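You operate a simulated robot arm through the tools that you are given. There is no shell and no other tool. Be economical: measure what you need, move in short steps, check, and stop when the job is done.

Carry out the task below with a simulated two-armed robot. There is one attempt and no reset: what you move stays moved.

Task
Put one of the dowels from the top of the sanding table on the open bay of the sanding table. Put one of the black foam blocks from the top of the pine bench on top of the blue block. Pick up the wide brush with one hand, pass it to the other hand and put it on the shelf of the measuring bench. Fetch the square yellow block and set it on the open shelf of the ply counter. Open the teal door, fetch the long thin dowel from the top of the paper-covered bench and stand it on the cupboard shelf of the ply counter and shut the door again. Any order will do. Set down upright: long thin dowel.

The check looks at the end state, three seconds after you hand in, the way a careful person would. Anything else that was tipped, shoved, dropped, spilled or broken makes it a failure.

Robot
Two 7-joint arms with fingered hands on one trunk, on a base that drives. Base frame: it is fixed to the floor where the robot stands at the start and does not move with it; the origin is under the middle of the robot, x ahead of it, y to its left, z up; the surface under the hand at the start is at about z = 88. Readings come in cm, rad, newtons and seconds.
The left shoulder is at the start at [15.3, 17.3, 97.3], the right one opposite. With the tool pointing down near the work surface each hand reaches from about 10 to 86 cm from the robot's upright axis, wherever it stands, measured 20 degrees to its own side. Places, roughly: black foam block (5x5x5 cm) [-320, 540, 90]; blue block (10x7x3 cm) [-350, 540, 90]; cupboard shelf of the ply counter [-850, 320, 50]; dowel (6x2x2 cm) [60, -10, 90]; dowel (9x3x3 cm) [70, -20, 90]; long thin dowel (2x2x5 cm) [-560, 340, 90]; open bay of the sanding table [60, -20, 30]; open shelf of the ply counter [-850, 440, 50]; shelf of the measuring bench [-590, 660, 30]; square yellow block (11x11x6 cm) [-580, 390, 90]; teal door [-820, 320, 50]; wide brush (26x5x11 cm) [-500, 490, 90]. Payload 3.5 kg a hand.
The TCP of each hand is the grasp point between the finger pads, 3 cm short of the fingertips. In the tool frame z runs along the fingers and y along their closing line. The gripper opens to 10.4 cm. The gripper's body begins 3.5 cm behind the TCP. The gripper is a hand of 3 fingers: y runs from the thumb to the fingers, the wrist lies at [-1.5, -10.4, -17.8] in the tool frame, and closing takes about 1.5 s.
Orientation is told as [roll, pitch, yaw] about the base's x, y, z axes, in that order, counted from this pose: with the fingers straight down and the wrist toward the robot, the tool's x, y and z point along [0, 1, 0], [1, 0, 0] and [0, 0, -1] of the base frame.

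Tools
- The arms move only by the tool drive_tool. It takes "left_motion", "right_motion" or both (then of equal length, played together; a hand with none holds still); each is a list of rows, each a list of 7 numbers: the shift along the tool's x, y, z in cm, then the turn, a rotation vector about the tool's x, y, z in rad, then the gripper command, from -1 (shut) to 1 (fully open), values between in proportion. In form: [[x, y, z, rx, ry, rz, fingers], ...]. A call has 1 to 8 rows; each row is the pose to reach, as a shift and turn from the pose commanded when the call began, along the tool's axes at that moment. Each row takes 0.2 s and may step no farther than 5 cm and 0.15 rad from the row before; otherwise, or with a gripper value out of range, the whole call is refused. A pose out of reach is approached as far as the arm can. The call stops where the force on the tool passes 40 N (or 10 N more than at its start, if that is more) or the arm is blocked; 0.2 s more then pass. The fingers move at their own pace (about 7.2 cm/s each) and stop on an object; they squeeze with about 21 N. The grip force told is the motor's: it shows also when the fingers shut on nothing. Time passes only in rows, and 0.2 s behind the last, so rows that repeat a pose let the fingers close. The reply holds the time, the measured pose of the TCP, the force on the tool along the base axes, the opening and the grip force, in the units named above and with some noise, with the torque about the TCP (base axes, N m) and any sound that the robot's microphone picked up, and new pictures: "show" is both (left out), scene, wrist or none (wrist: the cameras of the hands that moved).
- Cameras (640 x 400 px; columns grow to the right, rows downward): "scene" is now at [27.16, -2.45, 116.7]; the picture's right is [-0.26, -0.97, 0.00], its down [-0.34, 0.09, -0.94] and it looks along [0.90, -0.24, -0.35] (base axes); focal length 214 px, centre (320, 200). "left" rides on the left gripper at [-6.4, -9.4, -11.7] in its tool frame; the picture's right is [-0.72, -0.33, 0.61], its down [0.64, -0.65, 0.40] and it looks along [0.27, 0.68, 0.68] (tool axes); focal length 238 px, centre (320, 200). "right" rides on the right gripper at [6.4, -9.4, -11.7] in its tool frame; the picture's right is [-0.72, 0.33, -0.61], its down [-0.64, -0.65, 0.40] and it looks along [-0.27, 0.68, 0.68] (tool axes); focal length 238 px, centre (320, 200). There is no depth. A picture from a camera that has moved, and an enlarged one, comes with that camera's place and axes in the base frame and with its lens.
- move_column(by): slides the trunk up (or, below 0, down) by that many cm; the arms and the scene camera ride with it, the base frame stays. It gives what a move gives, with no picture.
- base_move(legs): drives the robot by 1 to 6 legs, each [ahead, left, turn to the left] in cm, cm and rad, along the robot's own axes; the way and the turn of a leg run together, so that a leg with both is an arc; at most 150 cm and 3.142 rad a leg. The arms and the cameras ride along, it lands a little off, and it stops where it bumps. It gives what a move gives, and a new picture of the scene camera.
- preshape(shape, hand): the hand has 3 fingers and takes this shape, open, in about a second: jaw (thumb against the fingers, like two jaws); tri (thumb and two fingers); tip (a fingertip pinch); poke (one finger out to press); point (the index stretched); flat (the hand flat); cup (the hand cupped); fist (a fist). The gripper value then closes the fingers along that shape, each until it touches; the sizes above hold for jaw. It gives what a move gives, with no picture.
- turn_head(pan, tilt): turns the head with the scene camera to pan (to the left, within 1.501 rad either way) and tilt (down, from -0.506 to 1.204), counted from straight ahead of the robot. It gives what a move gives, and a new picture of the scene camera.
- inspect(camera, box): a new picture of the part [left, top, right, bottom] of that camera's present view, enlarged. The clock stands still meanwhile.
- finish_job(): hands the job in; it is judged then, once.

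Go step by step. Nothing tells you exact positions but the pictures and the camera data: compare them with the known pose of the tool, close in by small moves and look again before you grip or let go. The budget is 196 turns and 260 pictures, counting those below and the enlarged ones. Unless the task says otherwise, let go and move clear before handing in.

The tools are called after "Emit:" as name(argument=value, ...) on one line, values as JSON. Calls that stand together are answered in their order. drive_tool: Moves the arms, as the interface text tells. Its arguments: {"type":"object","properties":{"left_motion":{"type":"array"},"right_motion":{"type":"array"},"show":{"type":"string","enum":["both","scene","wrist","none"]}},"required":[]} The other tools are called the same way: move_column (by) slides the trunk up or down; preshape (shape, hand) gives the hand a shape; base_move (legs) drives the base; turn_head (pan, tilt) turns the head that bears the scene camera; inspect (camera, box) takes an enlarged picture of a part of a camera's view; finish_job () hands the job in.

At the start:

```text
clock: 0.0
left_tcp_pos: [54.94, 12.2, 116.84]
left_tool_rot: [0.0, -0.001, 0.0]
left_contact_force: [0.1, 0.1, 0.9]
left_moment: [0.01, -0.02, -0.02]
left_gripper_width: 10.36
left_finger_force: 0.0
left_shape: jaw
right_tcp_pos: [47.52, -31.06, 117.43]
right_tool_rot: [-0.001, 0.001, 0.0]
right_contact_force: [0.1, -0.3, 0.5]
right_moment: [0.0, 0.03, -0.03]
right_gripper_width: 10.36
right_finger_force: 0.0
right_shape: jaw
trunk travel left (down, up): [-7.5, 67.9]
robot x, y, heading: [-0.38, -0.34, 0.007]
head pan, tilt: [-0.265, 0.363]
```

scene: 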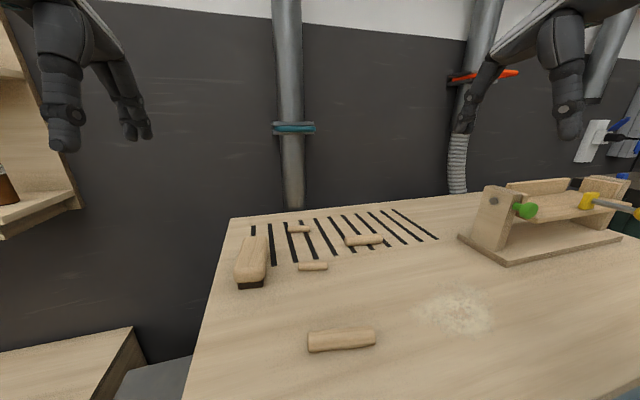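
right: 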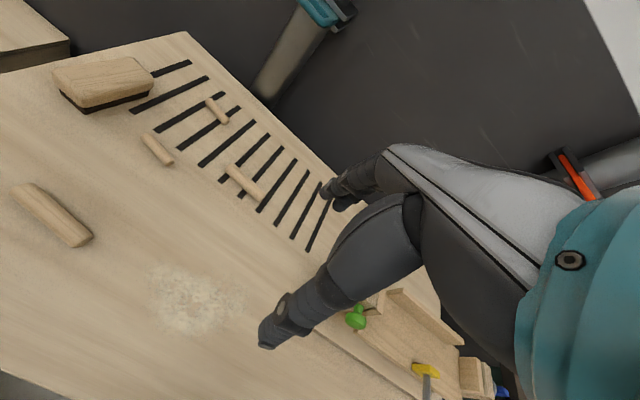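
left: 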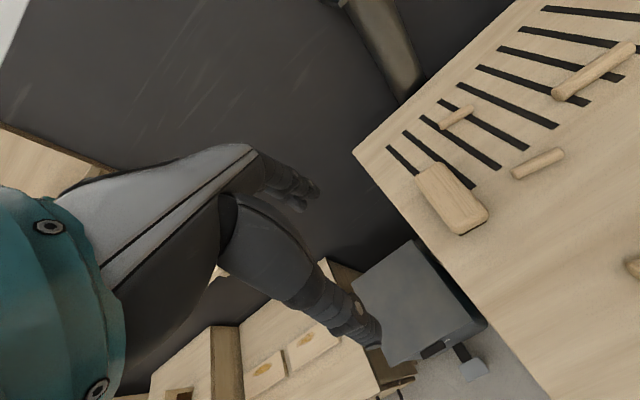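

I see several dowels lying along y on the sanding table; the 9x3x3 one is at about [67.7, -24.5]. I move the right hand above it and check.

Emit:
drive_tool(right_motion=[[1.1, 3.4, 2.8, 0, 0, 0, 1], [2.2, 6.7, 5.7, 0, 0, 0, 1], [3.3, 10.1, 8.5, 0, 0, 0, 1], [4.3, 13.4, 11.3, 0, 0, 0, 1], [5.4, 16.8, 14.2, 0, 0, 0, 1], [6.5, 20.2, 17, 0, 0, 0, 1], [6.5, 20.2, 17, 0, 0, 0, 1]])

Emit:
turn_head(pan=-0.3, tilt=0.6)

```text
clock: 1.6
left_tcp_pos: [54.96, 12.23, 116.76]
left_tool_rot: [0.0, -0.001, 0.0]
left_contact_force: [-0.1, -0.3, 0.0]
left_moment: [-0.01, -0.02, -0.02]
left_gripper_width: 10.36
left_finger_force: 0.1
left_shape: jaw
right_tcp_pos: [67.87, -24.42, 100.25]
right_tool_rot: [-0.001, 0.0, -0.001]
right_contact_force: [-0.2, -0.1, 0.1]
right_moment: [0.04, 0.03, -0.02]
right_gripper_width: 10.37
right_finger_force: 0.0
right_shape: jaw
trunk travel left (down, up): [-7.5, 67.9]
robot x, y, heading: [-0.11, 0.05, 0.003]
head pan, tilt: [-0.265, 0.363]
camera scene: at [27.14, -2.45, 116.71], right [-0.26, -0.97, 0.0], down [-0.34, 0.09, -0.94], along [0.9, -0.24, -0.35], focal length 214 px, centre (320, 200)
camera right: at [58.48, -18.01, 111.84], right [0.33, -0.72, 0.61], down [-0.65, -0.64, -0.4], along [0.68, -0.27, -0.68], focal length 238 px, centre (320, 200)
```

scene: 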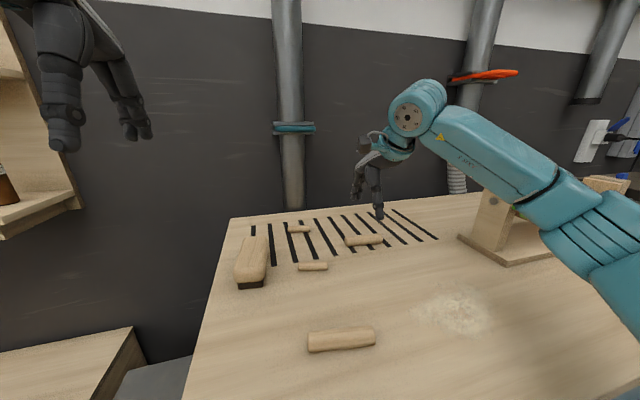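
right: 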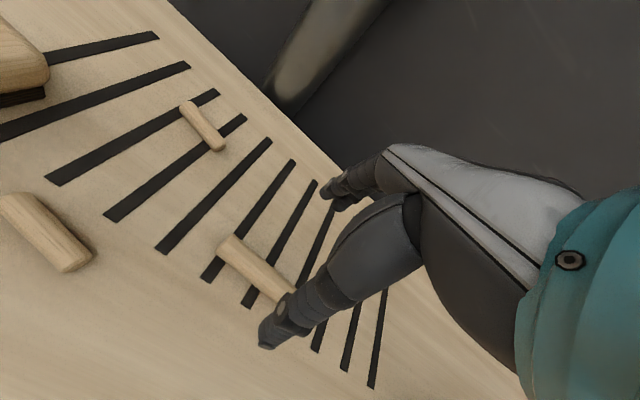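

```text
clock: 2.4
left_tcp_pos: [55.06, 12.24, 116.9]
left_tool_rot: [0.001, 0.001, 0.0]
left_contact_force: [-0.3, 0.0, -0.5]
left_moment: [-0.02, 0.03, -0.01]
left_gripper_width: 10.36
left_finger_force: 0.1
left_shape: jaw
right_tcp_pos: [67.88, -24.38, 100.28]
right_tool_rot: [-0.001, 0.0, 0.0]
right_contact_force: [0.3, -0.1, 0.2]
right_moment: [0.02, -0.02, 0.0]
right_gripper_width: 10.38
right_finger_force: 0.1
right_shape: jaw
trunk travel left (down, up): [-7.5, 67.9]
robot x, y, heading: [0.14, 0.01, 0.004]
head pan, tilt: [-0.3, 0.6]
camera scene: at [26.63, -2.62, 114.54], right [-0.3, -0.96, 0.0], down [-0.54, 0.17, -0.83], along [0.79, -0.24, -0.56], focal length 214 px, centre (320, 200)
```

scene: 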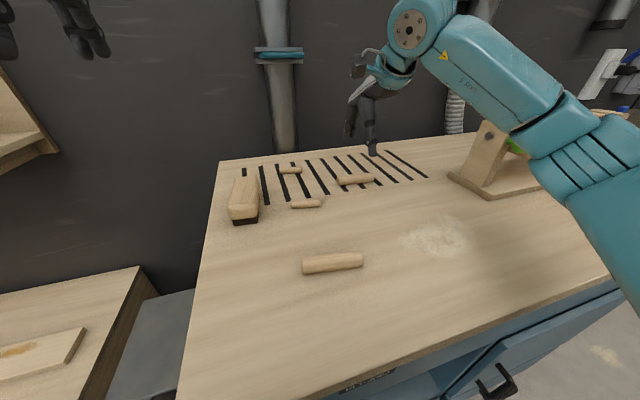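

The hand is centred over the dowel. I lower it to just above the table and close.

Emit:
drive_tool(right_motion=[[0, 0, 3, 0, 0, 0, 0.6], [0, 0, 6, 0, 0, 0, 0.3], [0, 0, 8.6, 0, 0, 0, 0.2], [0, 0, 8.6, 0, 0, 0, -1], [0, 0, 8.6, 0, 0, 0, -1], [0, 0, 8.6, 0, 0, 0, -1], [0, 0, 8.6, 0, 0, 0, -1]])

```text
clock: 4.0
left_tcp_pos: [54.95, 12.19, 116.83]
left_tool_rot: [0.002, 0.0, -0.001]
left_contact_force: [-0.3, 0.4, 0.3]
left_moment: [0.03, 0.02, -0.01]
left_gripper_width: 10.34
left_finger_force: 0.0
left_shape: jaw
right_tcp_pos: [67.77, -24.46, 91.64]
right_tool_rot: [-0.001, 0.001, 0.0]
right_contact_force: [0.3, 0.9, -1.2]
right_moment: [-0.04, -0.01, -0.02]
right_gripper_width: 1.9
right_finger_force: 20.6
right_shape: jaw
trunk travel left (down, up): [-7.5, 67.9]
robot x, y, heading: [-0.34, -0.33, -0.003]
head pan, tilt: [-0.3, 0.6]
camera scene: at [26.63, -2.62, 114.53], right [-0.3, -0.96, 0.0], down [-0.54, 0.17, -0.83], along [0.79, -0.24, -0.56], focal length 214 px, centre (320, 200)
camera right: at [58.29, -18.09, 103.22], right [0.33, -0.72, 0.61], down [-0.65, -0.64, -0.4], along [0.68, -0.27, -0.68], focal length 238 px, centre (320, 200)
```

scene: 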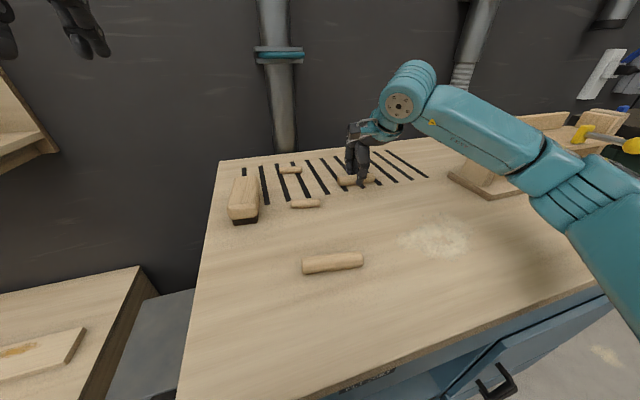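
right: 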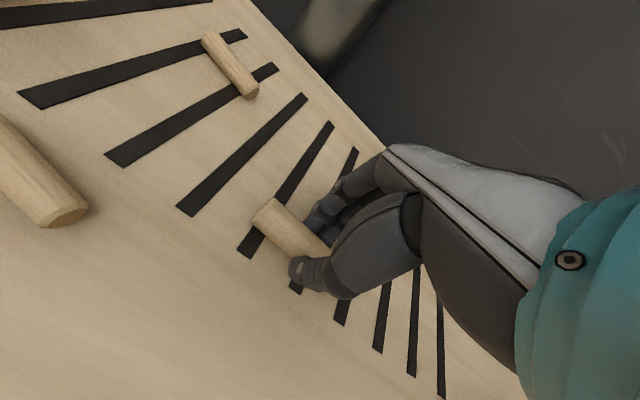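

The dowel is held (1.9 cm). I lift it and back away to see the bay below the tabletop.

Emit:
drive_tool(right_motion=[[0, 0, -4, 0, 0, 0, -1], [0, 0, -8, 0, 0, 0, -1], [0, 0, -13, 0, 0, 0, -1], [0, -5, -17, 0, 0, 0, -1], [0, -10, -17, 0, 0, 0, -1], [0, -15, -17, 0, 0, 0, -1], [0, -20, -17, 0, 0, 0, -1]], show="none")

Emit:
base_move(legs=[[-60, 0, 0]])

```text
refused: row 4 steps farther than a row can; nothing moved
```

```text
clock: 7.3
left_tcp_pos: [-4.73, 12.3, 116.87]
left_tool_rot: [-0.001, 0.0, -0.002]
left_contact_force: [-0.3, -0.5, 0.1]
left_moment: [0.0, 0.02, 0.0]
left_gripper_width: 10.35
left_finger_force: 0.0
left_shape: jaw
right_tcp_pos: [7.99, -24.4, 91.6]
right_tool_rot: [0.001, 0.001, -0.002]
right_contact_force: [-0.5, -0.3, 0.1]
right_moment: [-0.01, 0.01, -0.01]
right_gripper_width: 1.92
right_finger_force: 21.1
right_shape: jaw
trunk travel left (down, up): [-7.5, 67.9]
robot x, y, heading: [-59.46, 0.32, -0.004]
head pan, tilt: [-0.3, 0.6]
camera scene: at [-33.05, -2.62, 114.54], right [-0.3, -0.95, 0.0], down [-0.54, 0.17, -0.83], along [0.79, -0.25, -0.56], focal length 214 px, centre (320, 200)
```

scene: 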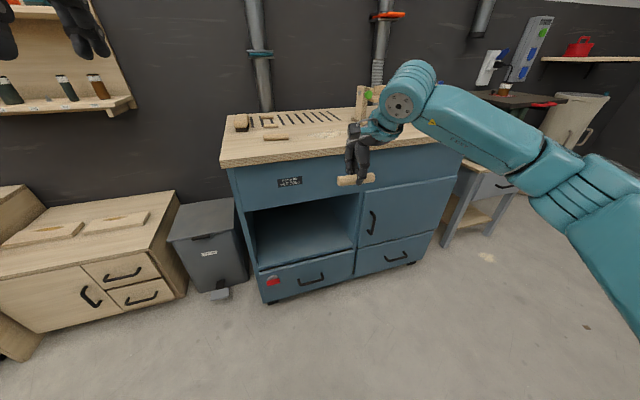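

I see the open bay: front face near x≈36, y from about 5 to -43, floor near z≈31, top ≈64. The dowel is held (I note the lift was refused, but the path was clear). I lower the trunk and the hand, tilting the fingers forward.

Emit:
move_column(by=-7.4)

Emit:
drive_tool(right_motion=[[0, 0, 4.9, -0.1, 0, 0, -1], [0, 0, 9.8, -0.2, 0, 0, -1], [0, 0, 14.7, -0.3, 0, 0, -1], [0, 0, 19.6, -0.4, 0, 0, -1], [0, 0, 24.5, -0.5, 0, 0, -1], [0, 0, 29.4, -0.6, 0, 0, -1], [0, 0, 34.3, -0.7, 0, 0, -1], [0, 0, 38, -0.7, 0, 0, -1]], show="scene")

```text
clock: 8.5
left_tcp_pos: [-4.67, 12.07, 109.72]
left_tool_rot: [0.001, -0.002, -0.001]
left_contact_force: [0.5, -0.1, 0.8]
left_moment: [0.0, 0.0, -0.01]
left_gripper_width: 10.35
left_finger_force: 0.2
left_shape: jaw
right_tcp_pos: [7.95, -24.54, 84.38]
right_tool_rot: [0.001, -0.002, -0.002]
right_contact_force: [-0.2, 0.5, -0.2]
right_moment: [0.0, -0.05, 0.01]
right_gripper_width: 1.88
right_finger_force: 21.6
right_shape: jaw
trunk travel left (down, up): [-0.1, 75.3]
robot x, y, heading: [-59.59, 0.19, -0.002]
head pan, tilt: [-0.3, 0.6]
```

```text
clock: 10.3
left_tcp_pos: [-4.31, 12.25, 109.38]
left_tool_rot: [0.0, 0.005, 0.0]
left_contact_force: [0.4, -0.2, 0.0]
left_moment: [-0.03, 0.05, -0.02]
left_gripper_width: 10.35
left_finger_force: 0.0
left_shape: jaw
right_tcp_pos: [11.11, -20.33, 64.82]
right_tool_rot: [0.052, -0.43, 0.169]
right_contact_force: [0.8, 0.2, 0.7]
right_moment: [0.0, 0.09, 0.01]
right_gripper_width: 1.88
right_finger_force: 21.1
right_shape: jaw
right hand out of reach, approached as far as the arm can: row 4, 5, 6, 7, 8
trunk travel left (down, up): [-0.1, 75.3]
robot x, y, heading: [-59.63, 0.52, 0.001]
head pan, tilt: [-0.3, 0.6]
camera scene: at [-28.22, -2.57, 106.47], right [-0.3, -0.95, 0.0], down [-0.54, 0.17, -0.82], along [0.79, -0.25, -0.57], focal length 214 px, centre (320, 200)
```

scene: 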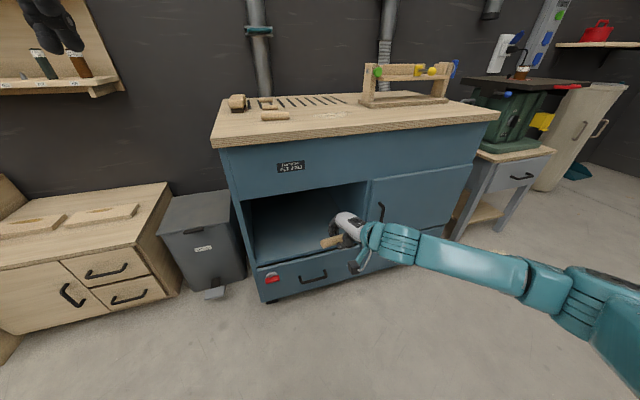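

The arm cannot go that low so far out, so I draw the hand back toward the robot and will drive the base closer instead.

Emit:
drive_tool(right_motion=[[0, -3.5, -3, 0, 0, 0, -1], [0, -7, -6, 0, 0, 0, -1], [0, -10.6, -9, 0, 0, 0, -1], [0, -14.1, -12, 0, 0, 0, -1], [0, -17.6, -14.8, 0, 0, 0, -1], [0, -17.6, -14.8, 0, 0, 0, -1], [0, -17.6, -14.8, 0, 0, 0, -1]], show="scene")

```text
clock: 11.9
left_tcp_pos: [-4.67, 12.13, 109.45]
left_tool_rot: [0.002, -0.002, -0.003]
left_contact_force: [-0.2, 0.3, 0.1]
left_moment: [0.01, 0.03, 0.01]
left_gripper_width: 10.37
left_finger_force: 0.0
left_shape: jaw
right_tcp_pos: [-4.97, -27.21, 68.38]
right_tool_rot: [0.055, -0.436, 0.172]
right_contact_force: [0.2, 0.6, 0.5]
right_moment: [0.01, -0.01, 0.04]
right_gripper_width: 1.88
right_finger_force: 20.7
right_shape: jaw
right hand out of reach, approached as far as the arm can: row 4, 5, 6, 7
trunk travel left (down, up): [-0.1, 75.3]
robot x, y, heading: [-59.55, -0.1, 0.003]
head pan, tilt: [-0.3, 0.6]
camera scene: at [-28.43, -2.62, 106.57], right [-0.3, -0.95, 0.0], down [-0.54, 0.17, -0.83], along [0.79, -0.25, -0.56], focal length 214 px, centre (320, 200)
```

scene: 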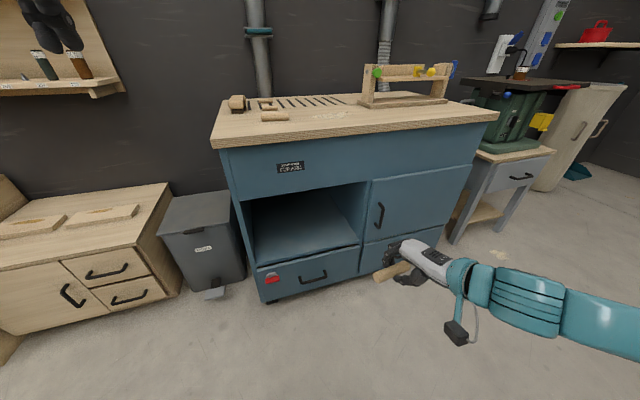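

The orientation stayed near pitch -0.43. I test whether going straight down is reachable here.

Emit:
drive_tool(right_motion=[[0, -1.9, 4, 0, 0, 0, -1], [0, -3.8, 8, 0, 0, 0, -1], [0, -5.7, 12, 0, 0, 0, -1], [0, -7.6, 16, 0, 0, 0, -1], [0, -7.6, 16, 0, 0, 0, -1]], show="scene")

```text
clock: 13.1
left_tcp_pos: [-4.64, 12.05, 109.53]
left_tool_rot: [0.0, -0.001, 0.0]
left_contact_force: [-0.1, -0.6, -0.5]
left_moment: [-0.03, -0.01, -0.01]
left_gripper_width: 10.36
left_finger_force: 0.0
left_shape: jaw
right_tcp_pos: [-5.16, -26.88, 50.56]
right_tool_rot: [0.055, -0.434, 0.171]
right_contact_force: [0.6, -0.8, 0.4]
right_moment: [0.01, 0.03, 0.02]
right_gripper_width: 1.87
right_finger_force: 21.0
right_shape: jaw
trunk travel left (down, up): [-0.1, 75.3]
robot x, y, heading: [-59.55, -0.26, -0.003]
head pan, tilt: [-0.3, 0.6]
camera scene: at [-28.43, -2.63, 106.57], right [-0.3, -0.95, 0.0], down [-0.54, 0.17, -0.83], along [0.79, -0.25, -0.56], focal length 214 px, centre (320, 200)
```

scene: 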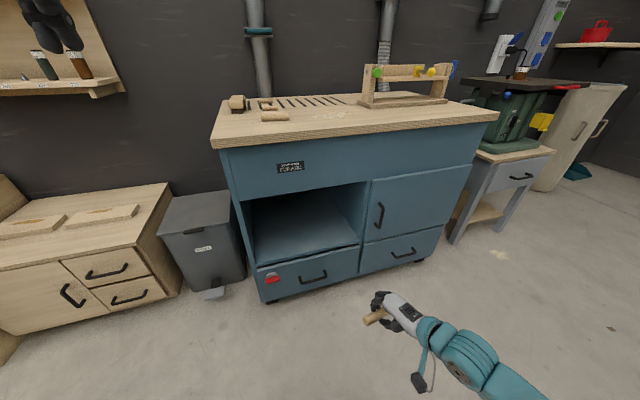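

That works: the hand reaches z≈50 at 54 cm ahead. I lower a bit more to z≈44 and drive into the bay.

Emit:
drive_tool(right_motion=[[0, -1.4, 3, 0, 0, 0, -1], [0, -2.7, 5.9, 0, 0, 0, -1], [0, -2.7, 5.9, 0, 0, 0, -1]], show="none")

Emit:
base_move(legs=[[0, 6, 0], [34, 0, 0]])

Emit:
turn_head(pan=-0.5, tilt=1.1)

```text
clock: 13.9
left_tcp_pos: [-4.67, 12.13, 109.5]
left_tool_rot: [0.0, 0.001, -0.002]
left_contact_force: [-0.4, 0.1, -0.6]
left_moment: [0.0, 0.01, 0.01]
left_gripper_width: 10.38
left_finger_force: 0.1
left_shape: jaw
right_tcp_pos: [-5.18, -26.69, 44.2]
right_tool_rot: [0.053, -0.435, 0.169]
right_contact_force: [0.2, 0.1, 0.1]
right_moment: [-0.01, 0.01, -0.01]
right_gripper_width: 1.88
right_finger_force: 20.8
right_shape: jaw
trunk travel left (down, up): [-0.1, 75.3]
robot x, y, heading: [-59.57, 0.2, -0.002]
head pan, tilt: [-0.3, 0.6]
```

```text
clock: 16.7
left_tcp_pos: [30.08, 18.42, 109.52]
left_tool_rot: [-0.001, 0.001, 0.002]
left_contact_force: [0.0, -0.6, -0.4]
left_moment: [0.01, -0.02, 0.01]
left_gripper_width: 10.38
left_finger_force: 0.1
left_shape: jaw
right_tcp_pos: [29.7, -20.46, 44.11]
right_tool_rot: [0.055, -0.434, 0.176]
right_contact_force: [0.2, 0.1, 1.0]
right_moment: [-0.04, 0.04, -0.01]
right_gripper_width: 1.86
right_finger_force: 21.0
right_shape: jaw
trunk travel left (down, up): [-0.1, 75.3]
robot x, y, heading: [-25.06, 6.0, 0.001]
head pan, tilt: [-0.3, 0.6]
camera scene: at [6.34, 3.54, 106.56], right [-0.29, -0.96, 0.0], down [-0.54, 0.17, -0.82], along [0.79, -0.24, -0.57], focal length 214 px, centre (320, 200)
```

scene: 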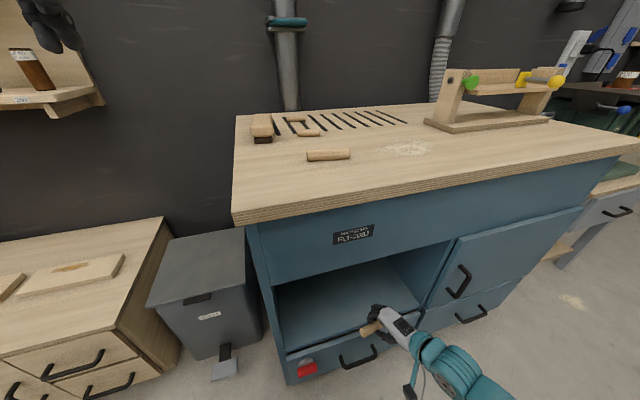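

```text
clock: 17.6
left_tcp_pos: [30.11, 18.43, 109.5]
left_tool_rot: [0.0, -0.001, 0.002]
left_contact_force: [-0.3, -1.4, 0.4]
left_moment: [-0.01, 0.01, -0.01]
left_gripper_width: 10.37
left_finger_force: 0.0
left_shape: jaw
right_tcp_pos: [29.62, -20.47, 44.18]
right_tool_rot: [0.055, -0.436, 0.173]
right_contact_force: [-0.6, 0.0, 0.4]
right_moment: [0.0, -0.04, -0.02]
right_gripper_width: 1.86
right_finger_force: 21.0
right_shape: jaw
trunk travel left (down, up): [-0.1, 75.3]
robot x, y, heading: [-24.75, 6.16, -0.0]
head pan, tilt: [-0.499, 1.1]
camera scene: at [3.43, 3.12, 102.71], right [-0.48, -0.88, 0.0], down [-0.78, 0.43, -0.45], along [0.4, -0.22, -0.89], focal length 214 px, centre (320, 200)
```

scene: 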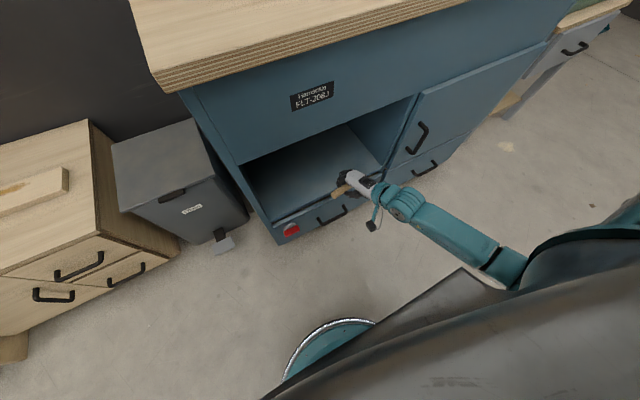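

The hand is centred in front of the bay (floor ≈ z 30.5). I drive it in 18 cm.

Emit:
base_move(legs=[[18, 0, 0]])

Emit:
drive_tool(right_motion=[[0, -1, 2.1, 0, 0, 0, -1], [0, -2, 4.2, 0, 0, 0, -1], [0, -3, 6.3, 0, 0, 0, -1], [0, -3, 6.3, 0, 0, 0, -1]], show="wrist")

```text
clock: 19.1
left_tcp_pos: [47.99, 18.64, 109.41]
left_tool_rot: [0.001, 0.0, 0.007]
left_contact_force: [-0.3, 0.3, -0.8]
left_moment: [-0.01, -0.04, 0.02]
left_gripper_width: 10.36
left_finger_force: 0.0
left_shape: jaw
right_tcp_pos: [47.61, -20.28, 44.26]
right_tool_rot: [0.054, -0.433, 0.18]
right_contact_force: [-0.1, 0.0, 0.4]
right_moment: [-0.01, 0.02, 0.01]
right_gripper_width: 1.88
right_finger_force: 20.7
right_shape: jaw
trunk travel left (down, up): [-0.1, 75.3]
robot x, y, heading: [-7.02, 6.43, 0.006]
head pan, tilt: [-0.499, 1.1]
camera scene: at [21.42, 3.29, 102.7], right [-0.47, -0.88, 0.0], down [-0.78, 0.42, -0.45], along [0.4, -0.22, -0.89], focal length 214 px, centre (320, 200)
```

scene: 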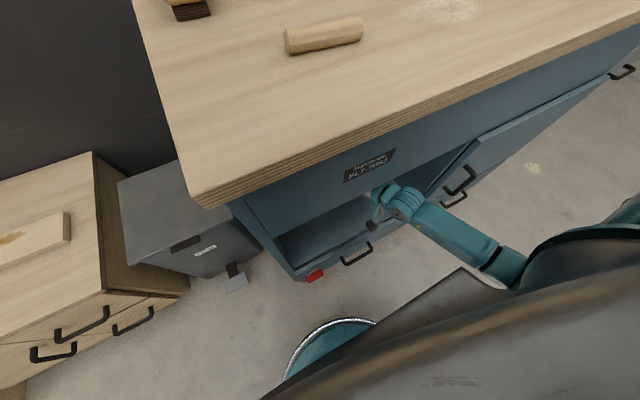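

```text
clock: 20.1
left_tcp_pos: [47.83, 18.63, 109.59]
left_tool_rot: [0.0, -0.001, 0.006]
left_contact_force: [0.0, -0.4, 0.0]
left_moment: [0.0, -0.05, 0.04]
left_gripper_width: 10.36
left_finger_force: 0.0
left_shape: jaw
right_tcp_pos: [47.8, -20.01, 37.77]
right_tool_rot: [0.053, -0.444, 0.178]
right_contact_force: [-5.1, -1.1, 23.6]
right_moment: [0.07, 0.21, 0.06]
right_gripper_width: 2.23
right_finger_force: 20.7
right_shape: jaw
trunk travel left (down, up): [-0.1, 75.3]
robot x, y, heading: [-6.87, 6.22, 0.003]
head pan, tilt: [-0.499, 1.1]
camera right: at [33.34, -16.74, 44.45], right [0.18, -0.73, 0.66], down [-0.29, -0.68, -0.68], along [0.94, -0.07, -0.33], focal length 238 px, centre (320, 200)
```

right: 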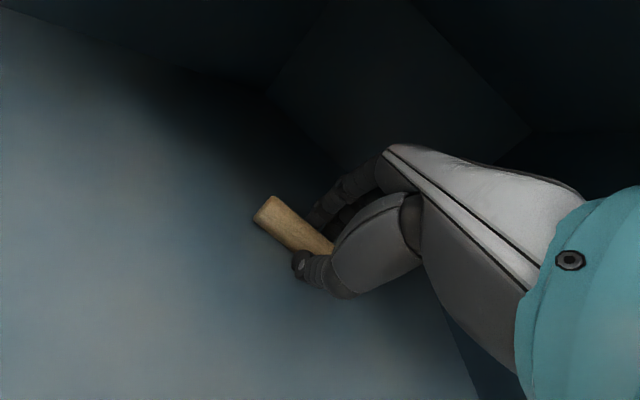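

Contact with 24 N: the dowel is on the bay floor. I ease up slightly, open, and withdraw upward.

Emit:
drive_tool(right_motion=[[0, 0.2, -0.4, 0, 0, 0, -1], [0, 0.2, -0.4, 0, 0, 0, -0.4], [0, 0.2, -0.4, 0, 0, 0, 0], [0, 0.2, -0.4, 0, 0, 0, 0], [0, 1.1, -2.4, 0, 0, 0, 0.1], [0, 2.5, -5.5, 0, 0, 0, 0.1], [0, 3, -6.5, 0, 0, 0, 0.1]], show="wrist")

```text
clock: 21.7
left_tcp_pos: [47.91, 18.71, 109.45]
left_tool_rot: [0.0, 0.0, 0.005]
left_contact_force: [-1.0, 0.6, -0.2]
left_moment: [-0.01, -0.03, 0.01]
left_gripper_width: 10.35
left_finger_force: 0.0
left_shape: jaw
right_tcp_pos: [47.67, -20.36, 44.62]
right_tool_rot: [0.055, -0.434, 0.178]
right_contact_force: [0.6, -0.4, -1.3]
right_moment: [0.04, 0.0, -0.01]
right_gripper_width: 5.66
right_finger_force: 0.1
right_shape: jaw
trunk travel left (down, up): [-0.1, 75.3]
robot x, y, heading: [-6.85, 6.11, 0.003]
head pan, tilt: [-0.499, 1.1]
camera right: at [33.25, -17.19, 51.4], right [0.19, -0.73, 0.66], down [-0.29, -0.68, -0.67], along [0.94, -0.07, -0.34], focal length 238 px, centre (320, 200)
```

right: 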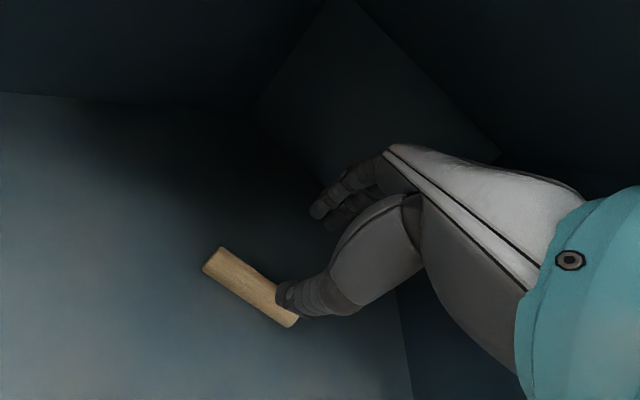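

The dowel lies on the bay floor. I back out and check it, then look around the room.

Emit:
base_move(legs=[[-60, 0, 0]])

Emit:
turn_head(pan=-0.25, tilt=0.6)

```text
clock: 25.2
left_tcp_pos: [-12.89, 18.51, 109.51]
left_tool_rot: [0.0, 0.002, 0.014]
left_contact_force: [0.8, 0.1, -0.6]
left_moment: [0.0, -0.01, 0.01]
left_gripper_width: 10.35
left_finger_force: 0.0
left_shape: jaw
right_tcp_pos: [-13.03, -20.54, 44.48]
right_tool_rot: [0.054, -0.436, 0.184]
right_contact_force: [-0.1, -0.1, 0.9]
right_moment: [0.03, 0.01, -0.01]
right_gripper_width: 5.7
right_finger_force: 0.0
right_shape: jaw
trunk travel left (down, up): [-0.1, 75.3]
robot x, y, heading: [-67.73, 5.61, 0.012]
head pan, tilt: [-0.499, 1.1]
camera scene: at [-39.43, 2.97, 102.71], right [-0.47, -0.88, 0.0], down [-0.79, 0.42, -0.45], along [0.4, -0.21, -0.89], focal length 214 px, centre (320, 200)
```

scene: 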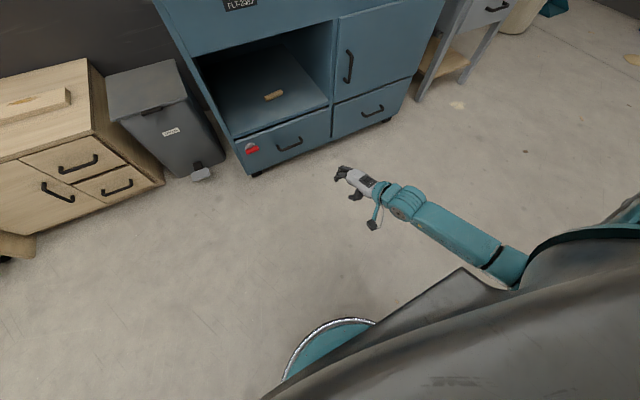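

```text
clock: 26.1
left_tcp_pos: [-12.89, 18.54, 109.43]
left_tool_rot: [-0.002, 0.0, 0.011]
left_contact_force: [0.0, 0.5, 0.8]
left_moment: [-0.02, 0.03, 0.01]
left_gripper_width: 10.37
left_finger_force: 0.0
left_shape: jaw
right_tcp_pos: [-13.12, -20.63, 44.63]
right_tool_rot: [0.054, -0.434, 0.185]
right_contact_force: [0.4, 0.8, -0.5]
right_moment: [0.0, 0.01, -0.01]
right_gripper_width: 5.67
right_finger_force: 0.1
right_shape: jaw
trunk travel left (down, up): [-0.1, 75.3]
robot x, y, heading: [-67.58, 5.72, 0.016]
head pan, tilt: [-0.25, 0.6]
camera scene: at [-36.41, 3.84, 106.56], right [-0.24, -0.97, 0.0], down [-0.55, 0.13, -0.82], along [0.8, -0.19, -0.57], focal length 214 px, centre (320, 200)
```

scene: 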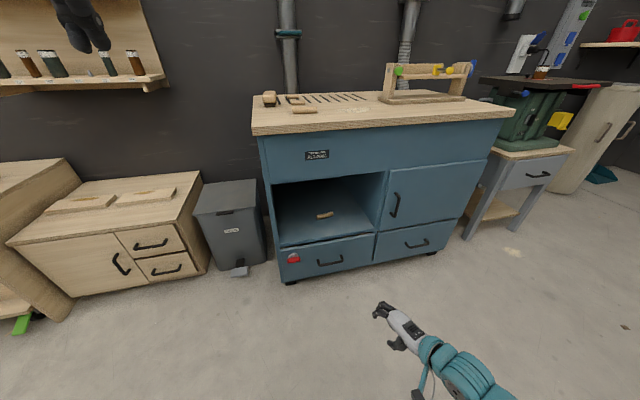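

Dowel done. Now I raise the right arm back to a travel pose.

Emit:
drive_tool(right_motion=[[0, 2.1, -4.5, 0, 0, 0, 0.1], [0, 4.2, -9, 0, 0, 0, 0.1], [0, 6.3, -13.5, 0, 0, 0, 0.1], [0, 8.4, -18, 0, 0, 0, 0.1], [0, 10.5, -22.5, 0, 0, 0, 0.1], [0, 12.6, -27, 0, 0, 0, 0.1], [0, 14.7, -31.5, 0, 0, 0, 0.1], [0, 16.8, -36, 0, 0, 0, 0.1]], show="none")

Emit:
turn_head(pan=1.5, tilt=0.25)

```text
clock: 27.9
left_tcp_pos: [-12.98, 18.54, 109.59]
left_tool_rot: [0.001, 0.001, 0.012]
left_contact_force: [-0.1, 0.6, 1.1]
left_moment: [0.0, -0.01, -0.02]
left_gripper_width: 10.36
left_finger_force: 0.0
left_shape: jaw
right_tcp_pos: [-12.09, -22.48, 84.39]
right_tool_rot: [0.054, -0.433, 0.185]
right_contact_force: [-0.4, 0.1, -0.4]
right_moment: [-0.02, 0.02, 0.02]
right_gripper_width: 5.7
right_finger_force: 0.0
right_shape: jaw
right hand out of reach, approached as far as the arm can: row 6, 7
trunk travel left (down, up): [-0.1, 75.3]
robot x, y, heading: [-67.89, 5.77, 0.013]
head pan, tilt: [-0.25, 0.6]
```

```text
clock: 29.7
left_tcp_pos: [-12.98, 18.48, 109.48]
left_tool_rot: [0.0, 0.0, 0.011]
left_contact_force: [0.3, -0.6, -0.4]
left_moment: [-0.02, 0.0, 0.02]
left_gripper_width: 10.38
left_finger_force: 0.2
left_shape: jaw
right_tcp_pos: [-11.99, -22.44, 84.24]
right_tool_rot: [0.055, -0.432, 0.185]
right_contact_force: [-0.4, 0.3, 1.0]
right_moment: [0.02, 0.01, 0.01]
right_gripper_width: 5.71
right_finger_force: 0.0
right_shape: jaw
trunk travel left (down, up): [-0.1, 75.3]
robot x, y, heading: [-67.61, 5.58, 0.012]
head pan, tilt: [1.499, 0.25]
camera scene: at [-44.43, 15.25, 109.79], right [1.0, -0.06, 0.0], down [-0.01, -0.25, -0.97], along [0.06, 0.97, -0.25], focal length 214 px, centre (320, 200)
```

scene: 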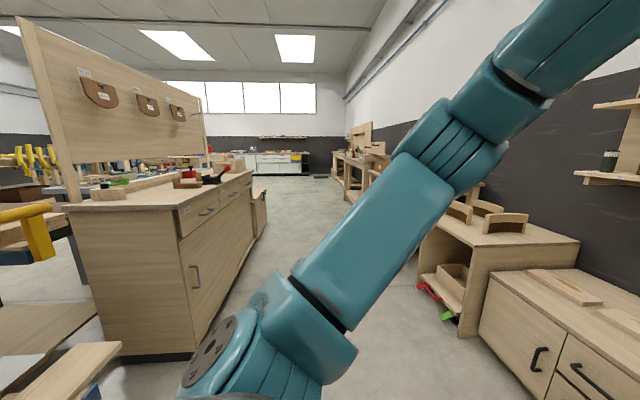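

I see an aisle running along +y. I bring both hands to a compact travel pose.

Emit:
drive_tool(left_motion=[[0, -3, 0, 0, 0, 0, 1], [0, -6, 0, 0, 0, 0, 1], [0, -9, 0, 0, 0, 0, 1], [0, -12, 0, 0, 0, 0, 1], [0, -15, 0, 0, 0, 0, 1], [0, -18, 0, 0, 0, 0, 1], [0, -18, 0, 0, 0, 0, 1], [0, -18, 0, 0, 0, 0, 1]], right_motion=[[0, 0.3, -4, 0.05, 0, 0, 0.1], [0, 0.3, -8, 0.15, 0, 0, 0.1], [0, 0, -12, 0.25, 0, 0, 0.1], [0, -1, -16, 0.35, 0, 0, 0.1], [0, -2, -20, 0.43, 0, 0, 0.1], [0, -3.5, -24, 0.43, 0, 0, 0.1], [0, -5, -28, 0.43, 0, 0, 0.1], [0, -5.8, -30, 0.43, 0, 0, 0.1]], show="none")

Emit:
move_column(by=7.4)

Emit:
base_move(legs=[[0, 0, 1.558]])

Emit:
turn_head(pan=0.0, tilt=0.25)

Emit:
turn_head(pan=0.9, tilt=0.25)

```text
clock: 31.5
left_tcp_pos: [-28.76, 17.73, 105.75]
left_tool_rot: [-0.002, 0.0, 0.01]
left_contact_force: [-0.3, 1.0, -0.1]
left_moment: [-0.03, -0.02, 0.01]
left_gripper_width: 10.37
left_finger_force: 0.1
left_shape: jaw
left hand out of reach, approached as far as the arm can: row 4, 5, 6, 7, 8
right_tcp_pos: [-29.67, -27.19, 108.94]
right_tool_rot: [0.048, -0.006, 0.208]
right_contact_force: [0.8, 0.1, 0.2]
right_moment: [-0.01, 0.0, 0.01]
right_gripper_width: 5.71
right_finger_force: 0.0
right_shape: jaw
trunk travel left (down, up): [-0.1, 75.3]
robot x, y, heading: [-68.13, 5.7, 0.011]
head pan, tilt: [1.499, 0.25]
```

```text
clock: 32.6
left_tcp_pos: [-28.41, 17.95, 113.15]
left_tool_rot: [0.0, 0.003, 0.013]
left_contact_force: [0.3, 0.0, -0.3]
left_moment: [0.02, 0.0, 0.0]
left_gripper_width: 10.37
left_finger_force: 0.0
left_shape: jaw
right_tcp_pos: [-29.63, -27.3, 116.39]
right_tool_rot: [0.049, -0.005, 0.206]
right_contact_force: [1.2, -0.2, 1.0]
right_moment: [-0.03, 0.02, -0.04]
right_gripper_width: 5.67
right_finger_force: 0.1
right_shape: jaw
trunk travel left (down, up): [-7.5, 67.9]
robot x, y, heading: [-68.16, 5.82, 0.012]
head pan, tilt: [1.499, 0.25]
```

```text
clock: 36.8
left_tcp_pos: [-79.52, 44.96, 113.27]
left_tool_rot: [0.006, 0.001, 1.583]
left_contact_force: [-0.9, 0.4, -0.7]
left_moment: [0.02, 0.0, 0.0]
left_gripper_width: 10.34
left_finger_force: 0.0
left_shape: jaw
right_tcp_pos: [-34.49, 43.88, 116.13]
right_tool_rot: [0.053, -0.006, 1.778]
right_contact_force: [0.2, 0.2, 0.1]
right_moment: [0.01, 0.0, -0.01]
right_gripper_width: 5.7
right_finger_force: 0.1
right_shape: jaw
trunk travel left (down, up): [-7.5, 67.9]
robot x, y, heading: [-67.81, 5.8, 1.587]
head pan, tilt: [1.499, 0.25]
stopped in leg 1: the robot was blocked; the commanded pose is now the measured one
camera scene: at [-76.96, 24.56, 117.79], right [0.06, 1.0, 0.0], down [0.24, -0.01, -0.97], along [-0.97, 0.06, -0.24], focal length 214 px, centre (320, 200)
```

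scene: 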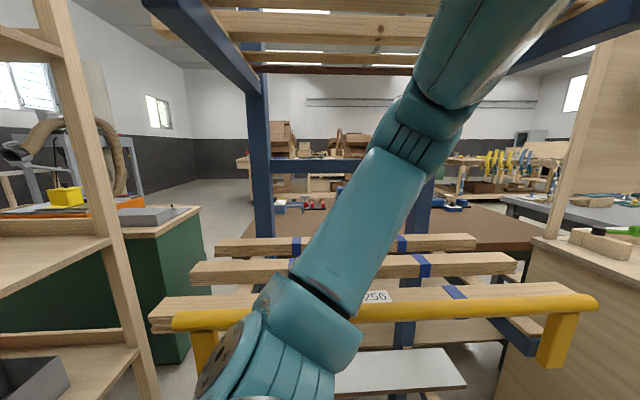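

```text
clock: 38.4
left_tcp_pos: [-79.45, 44.9, 113.14]
left_tool_rot: [0.005, 0.0, 1.583]
left_contact_force: [-0.2, -0.3, -0.2]
left_moment: [0.02, 0.01, -0.01]
left_gripper_width: 10.38
left_finger_force: 0.1
left_shape: jaw
right_tcp_pos: [-34.49, 43.86, 116.1]
right_tool_rot: [0.052, -0.005, 1.781]
right_contact_force: [1.1, -0.6, 0.5]
right_moment: [-0.01, 0.03, -0.01]
right_gripper_width: 5.68
right_finger_force: 0.1
right_shape: jaw
trunk travel left (down, up): [-7.5, 67.9]
robot x, y, heading: [-67.8, 5.61, 1.584]
head pan, tilt: [0.0, 0.25]
camera scene: at [-67.76, 33.33, 117.75], right [1.0, 0.01, 0.0], down [0.0, -0.25, -0.97], along [-0.01, 0.97, -0.25], focal length 214 px, centre (320, 200)
```

scene: 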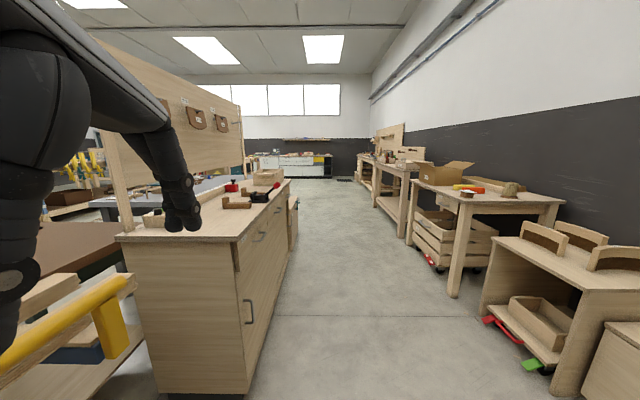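

```text
clock: 39.6
left_tcp_pos: [-79.57, 45.0, 113.24]
left_tool_rot: [0.003, 0.001, 1.582]
left_contact_force: [-0.3, 0.8, 1.6]
left_moment: [0.01, 0.01, 0.01]
left_gripper_width: 10.4
left_finger_force: 0.0
left_shape: jaw
right_tcp_pos: [-34.42, 43.9, 116.25]
right_tool_rot: [0.053, -0.005, 1.781]
right_contact_force: [0.4, 0.0, 0.2]
right_moment: [0.01, 0.03, 0.02]
right_gripper_width: 5.69
right_finger_force: 0.1
right_shape: jaw
trunk travel left (down, up): [-7.5, 67.9]
robot x, y, heading: [-67.44, 5.7, 1.585]
head pan, tilt: [0.901, 0.25]
camera scene: at [-75.03, 29.67, 117.78], right [0.61, 0.79, 0.0], down [0.19, -0.15, -0.97], along [-0.77, 0.59, -0.24], focal length 214 px, centre (320, 200)
```

scene: 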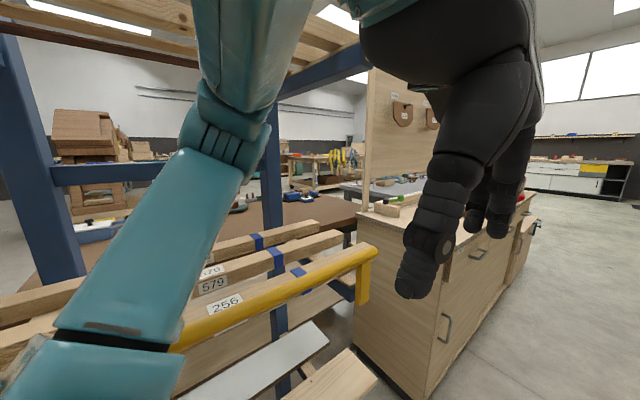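

The turn ended near the lumber rack; the aisle is clear for x from about -105 to 38. I shift right to its middle and drive forward.

Emit:
base_move(legs=[[0, -30, 0], [130, 0, 0], [120, 0, 0]])

Emit:
turn_head(pan=0.8, tilt=0.2)

Emit:
turn_head(pan=0.0, tilt=0.25)

```text
clock: 53.6
left_tcp_pos: [-50.44, 296.81, 113.27]
left_tool_rot: [0.001, -0.001, 1.57]
left_contact_force: [-0.4, -0.4, -0.1]
left_moment: [-0.03, 0.03, -0.01]
left_gripper_width: 10.36
left_finger_force: 0.1
left_shape: jaw
right_tcp_pos: [-5.31, 295.21, 116.38]
right_tool_rot: [0.049, -0.004, 1.768]
right_contact_force: [-0.5, 0.7, 0.0]
right_moment: [-0.01, -0.01, 0.0]
right_gripper_width: 5.67
right_finger_force: 0.0
right_shape: jaw
trunk travel left (down, up): [-7.5, 67.9]
robot x, y, heading: [-38.48, 257.12, 1.575]
head pan, tilt: [0.901, 0.25]
camera scene: at [-46.11, 281.53, 117.75], right [0.62, 0.78, 0.0], down [0.19, -0.15, -0.97], along [-0.76, 0.6, -0.25], focal length 214 px, centre (320, 200)
```

scene: 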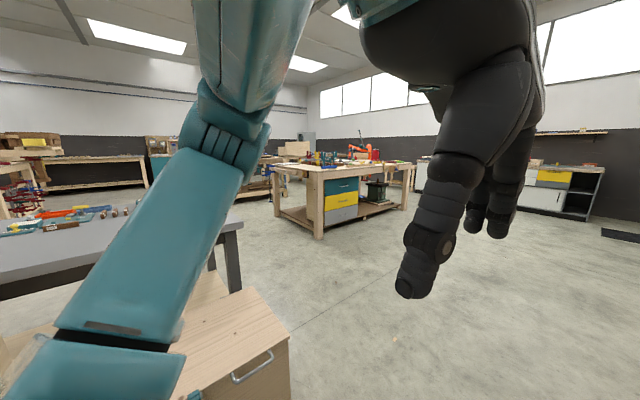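

```text
clock: 54.3
left_tcp_pos: [-50.5, 296.9, 113.26]
left_tool_rot: [0.002, -0.001, 1.571]
left_contact_force: [-0.6, -0.3, 0.2]
left_moment: [-0.01, 0.0, 0.0]
left_gripper_width: 10.4
left_finger_force: 0.1
left_shape: jaw
right_tcp_pos: [-5.35, 295.19, 116.35]
right_tool_rot: [0.048, -0.005, 1.768]
right_contact_force: [-0.6, 0.7, -0.4]
right_moment: [-0.02, 0.02, -0.02]
right_gripper_width: 5.68
right_finger_force: 0.1
right_shape: jaw
trunk travel left (down, up): [-7.5, 67.9]
robot x, y, heading: [-38.74, 257.91, 1.575]
head pan, tilt: [0.799, 0.201]
camera scene: at [-45.47, 282.2, 118.21], right [0.7, 0.72, 0.0], down [0.14, -0.14, -0.98], along [-0.7, 0.68, -0.2], focal length 214 px, centre (320, 200)
```

scene: 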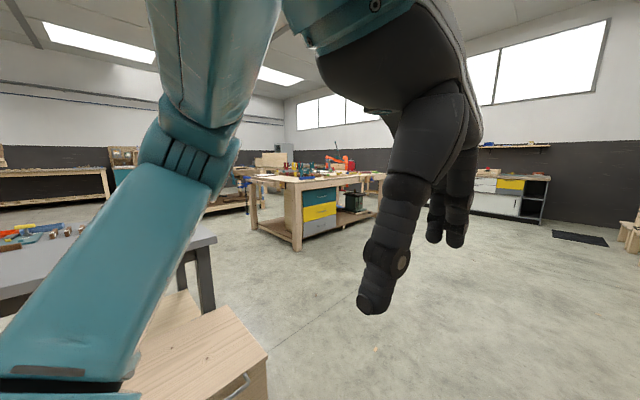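

```text
clock: 55.4
left_tcp_pos: [-50.5, 296.91, 113.23]
left_tool_rot: [0.001, 0.001, 1.571]
left_contact_force: [0.5, 0.9, 0.2]
left_moment: [-0.01, 0.01, 0.02]
left_gripper_width: 10.38
left_finger_force: 0.1
left_shape: jaw
right_tcp_pos: [-5.38, 295.18, 116.31]
right_tool_rot: [0.049, -0.007, 1.768]
right_contact_force: [0.2, -0.1, -0.1]
right_moment: [0.01, 0.0, 0.03]
right_gripper_width: 5.71
right_finger_force: 0.1
right_shape: jaw
trunk travel left (down, up): [-7.5, 67.9]
robot x, y, heading: [-38.79, 257.21, 1.575]
head pan, tilt: [0.0, 0.25]
camera scene: at [-38.8, 285.06, 117.75], right [1.0, 0.0, 0.0], down [0.0, -0.25, -0.97], along [0.0, 0.97, -0.25], focal length 214 px, centre (320, 200)
```

scene: 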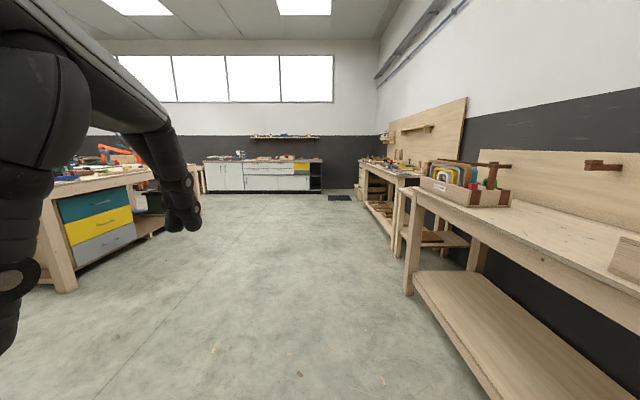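

The island bench with the coloured drawers at roughly x -385..-250, y 440+ should be the pine bench. I drive up the aisle and turn to face it.

Emit:
base_move(legs=[[140, 0, 0], [142, 0, 0], [0, 0, 1.566], [80, 0, 0]])

Emit:
turn_head(pan=0.0, tilt=0.35)

```text
clock: 76.9
left_tcp_pos: [-155.64, 528.87, 113.28]
left_tool_rot: [0.002, 0.0, -3.141]
left_contact_force: [-0.2, 0.8, -0.1]
left_moment: [0.02, 0.03, 0.05]
left_gripper_width: 10.37
left_finger_force: 0.0
left_shape: jaw
right_tcp_pos: [-154.02, 574.08, 116.3]
right_tool_rot: [0.049, -0.003, -2.942]
right_contact_force: [0.0, -0.6, 0.2]
right_moment: [-0.02, 0.01, -0.01]
right_gripper_width: 5.71
right_finger_force: 0.1
right_shape: jaw
trunk travel left (down, up): [-7.5, 67.9]
robot x, y, heading: [-116.64, 540.62, -3.142]
head pan, tilt: [0.0, 0.25]
camera scene: at [-143.96, 540.62, 117.75], right [0.0, 1.0, 0.0], down [0.25, 0.0, -0.97], along [-0.97, 0.0, -0.25], focal length 214 px, centre (320, 200)
```

scene: 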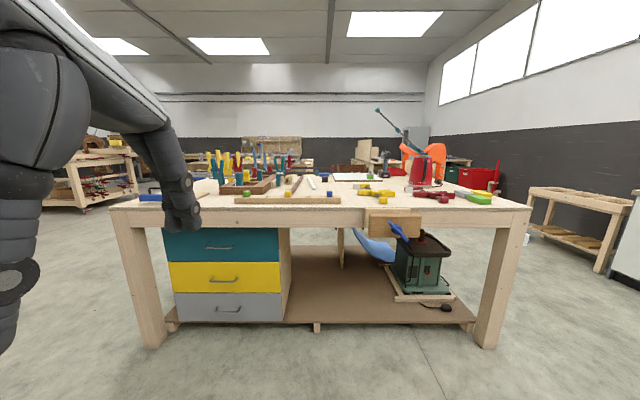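

```text
clock: 77.6
left_tcp_pos: [-155.55, 528.88, 113.27]
left_tool_rot: [0.003, 0.001, -3.14]
left_contact_force: [-0.2, -0.7, 0.9]
left_moment: [0.01, -0.01, -0.02]
left_gripper_width: 10.38
left_finger_force: 0.1
left_shape: jaw
right_tcp_pos: [-154.11, 574.02, 116.4]
right_tool_rot: [0.05, -0.005, -2.943]
right_contact_force: [-1.2, 0.4, 0.4]
right_moment: [0.0, 0.01, 0.01]
right_gripper_width: 5.71
right_finger_force: 0.1
right_shape: jaw
trunk travel left (down, up): [-7.5, 67.9]
robot x, y, heading: [-116.26, 540.63, -3.139]
head pan, tilt: [0.0, 0.351]
camera scene: at [-143.91, 540.62, 116.81], right [0.0, 1.0, 0.0], down [0.34, 0.0, -0.94], along [-0.94, 0.0, -0.34], focal length 214 px, centre (320, 200)
```

scene: 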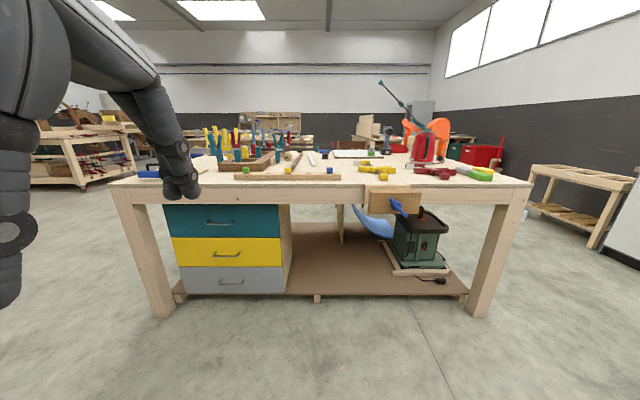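

This is the pine bench. I inspect its top enlarged.

Emit:
inspect(camera="scene", box=[180, 120, 420, 200])

Emit:
move_column(by=30)

Emit:
base_move(legs=[[60, 0, 0]])

```text
2.67 times, centred on (300, 160) of scene
camera zoom: at [-143.91, 540.62, 116.81], right [0.0, 1.0, 0.0], down [0.34, 0.0, -0.94], along [-0.94, 0.0, -0.34], focal length 572 px, centre (373, 307)
```

zoom: 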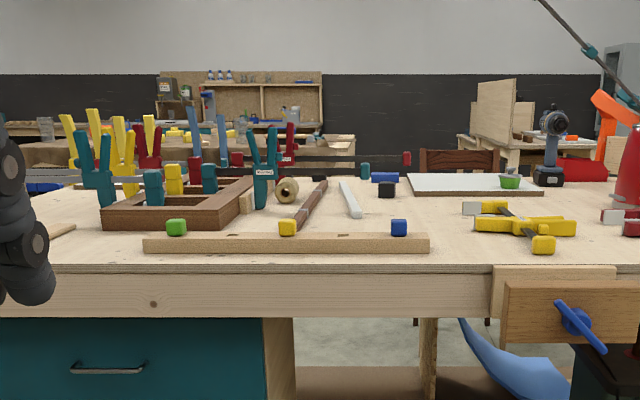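

```text
clock: 80.6
left_tcp_pos: [-155.64, 528.75, 143.08]
left_tool_rot: [0.002, 0.001, -3.139]
left_contact_force: [-1.1, -1.3, -0.2]
left_moment: [-0.03, -0.01, 0.03]
left_gripper_width: 10.36
left_finger_force: 0.1
left_shape: jaw
right_tcp_pos: [-154.17, 574.0, 146.3]
right_tool_rot: [0.048, -0.003, -2.945]
right_contact_force: [-0.2, 0.0, 1.0]
right_moment: [-0.03, -0.02, 0.0]
right_gripper_width: 5.7
right_finger_force: 0.0
right_shape: jaw
trunk travel left (down, up): [-37.5, 37.9]
robot x, y, heading: [-116.41, 540.54, -3.14]
head pan, tilt: [0.0, 0.351]
```

```text
clock: 83.9
left_tcp_pos: [-214.69, 529.69, 143.21]
left_tool_rot: [0.001, 0.0, 3.132]
left_contact_force: [0.0, -0.4, -0.2]
left_moment: [0.03, -0.03, -0.01]
left_gripper_width: 10.38
left_finger_force: 0.1
left_shape: jaw
right_tcp_pos: [-212.6, 574.64, 146.39]
right_tool_rot: [0.049, -0.006, -2.956]
right_contact_force: [-0.2, 0.0, 0.2]
right_moment: [-0.04, 0.0, -0.01]
right_gripper_width: 5.68
right_finger_force: 0.1
right_shape: jaw
trunk travel left (down, up): [-37.5, 37.9]
robot x, y, heading: [-175.02, 541.02, 3.134]
head pan, tilt: [0.0, 0.351]
camera scene: at [-189.16, 541.06, 147.84], right [0.01, 1.0, 0.0], down [0.34, 0.0, -0.94], along [-0.94, 0.01, -0.34], focal length 214 px, centre (320, 200)
```

scene: 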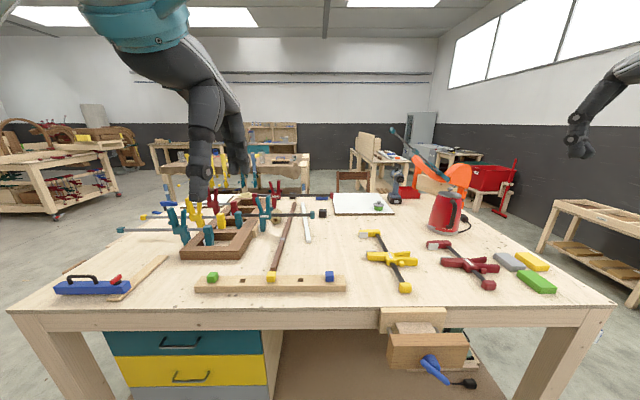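

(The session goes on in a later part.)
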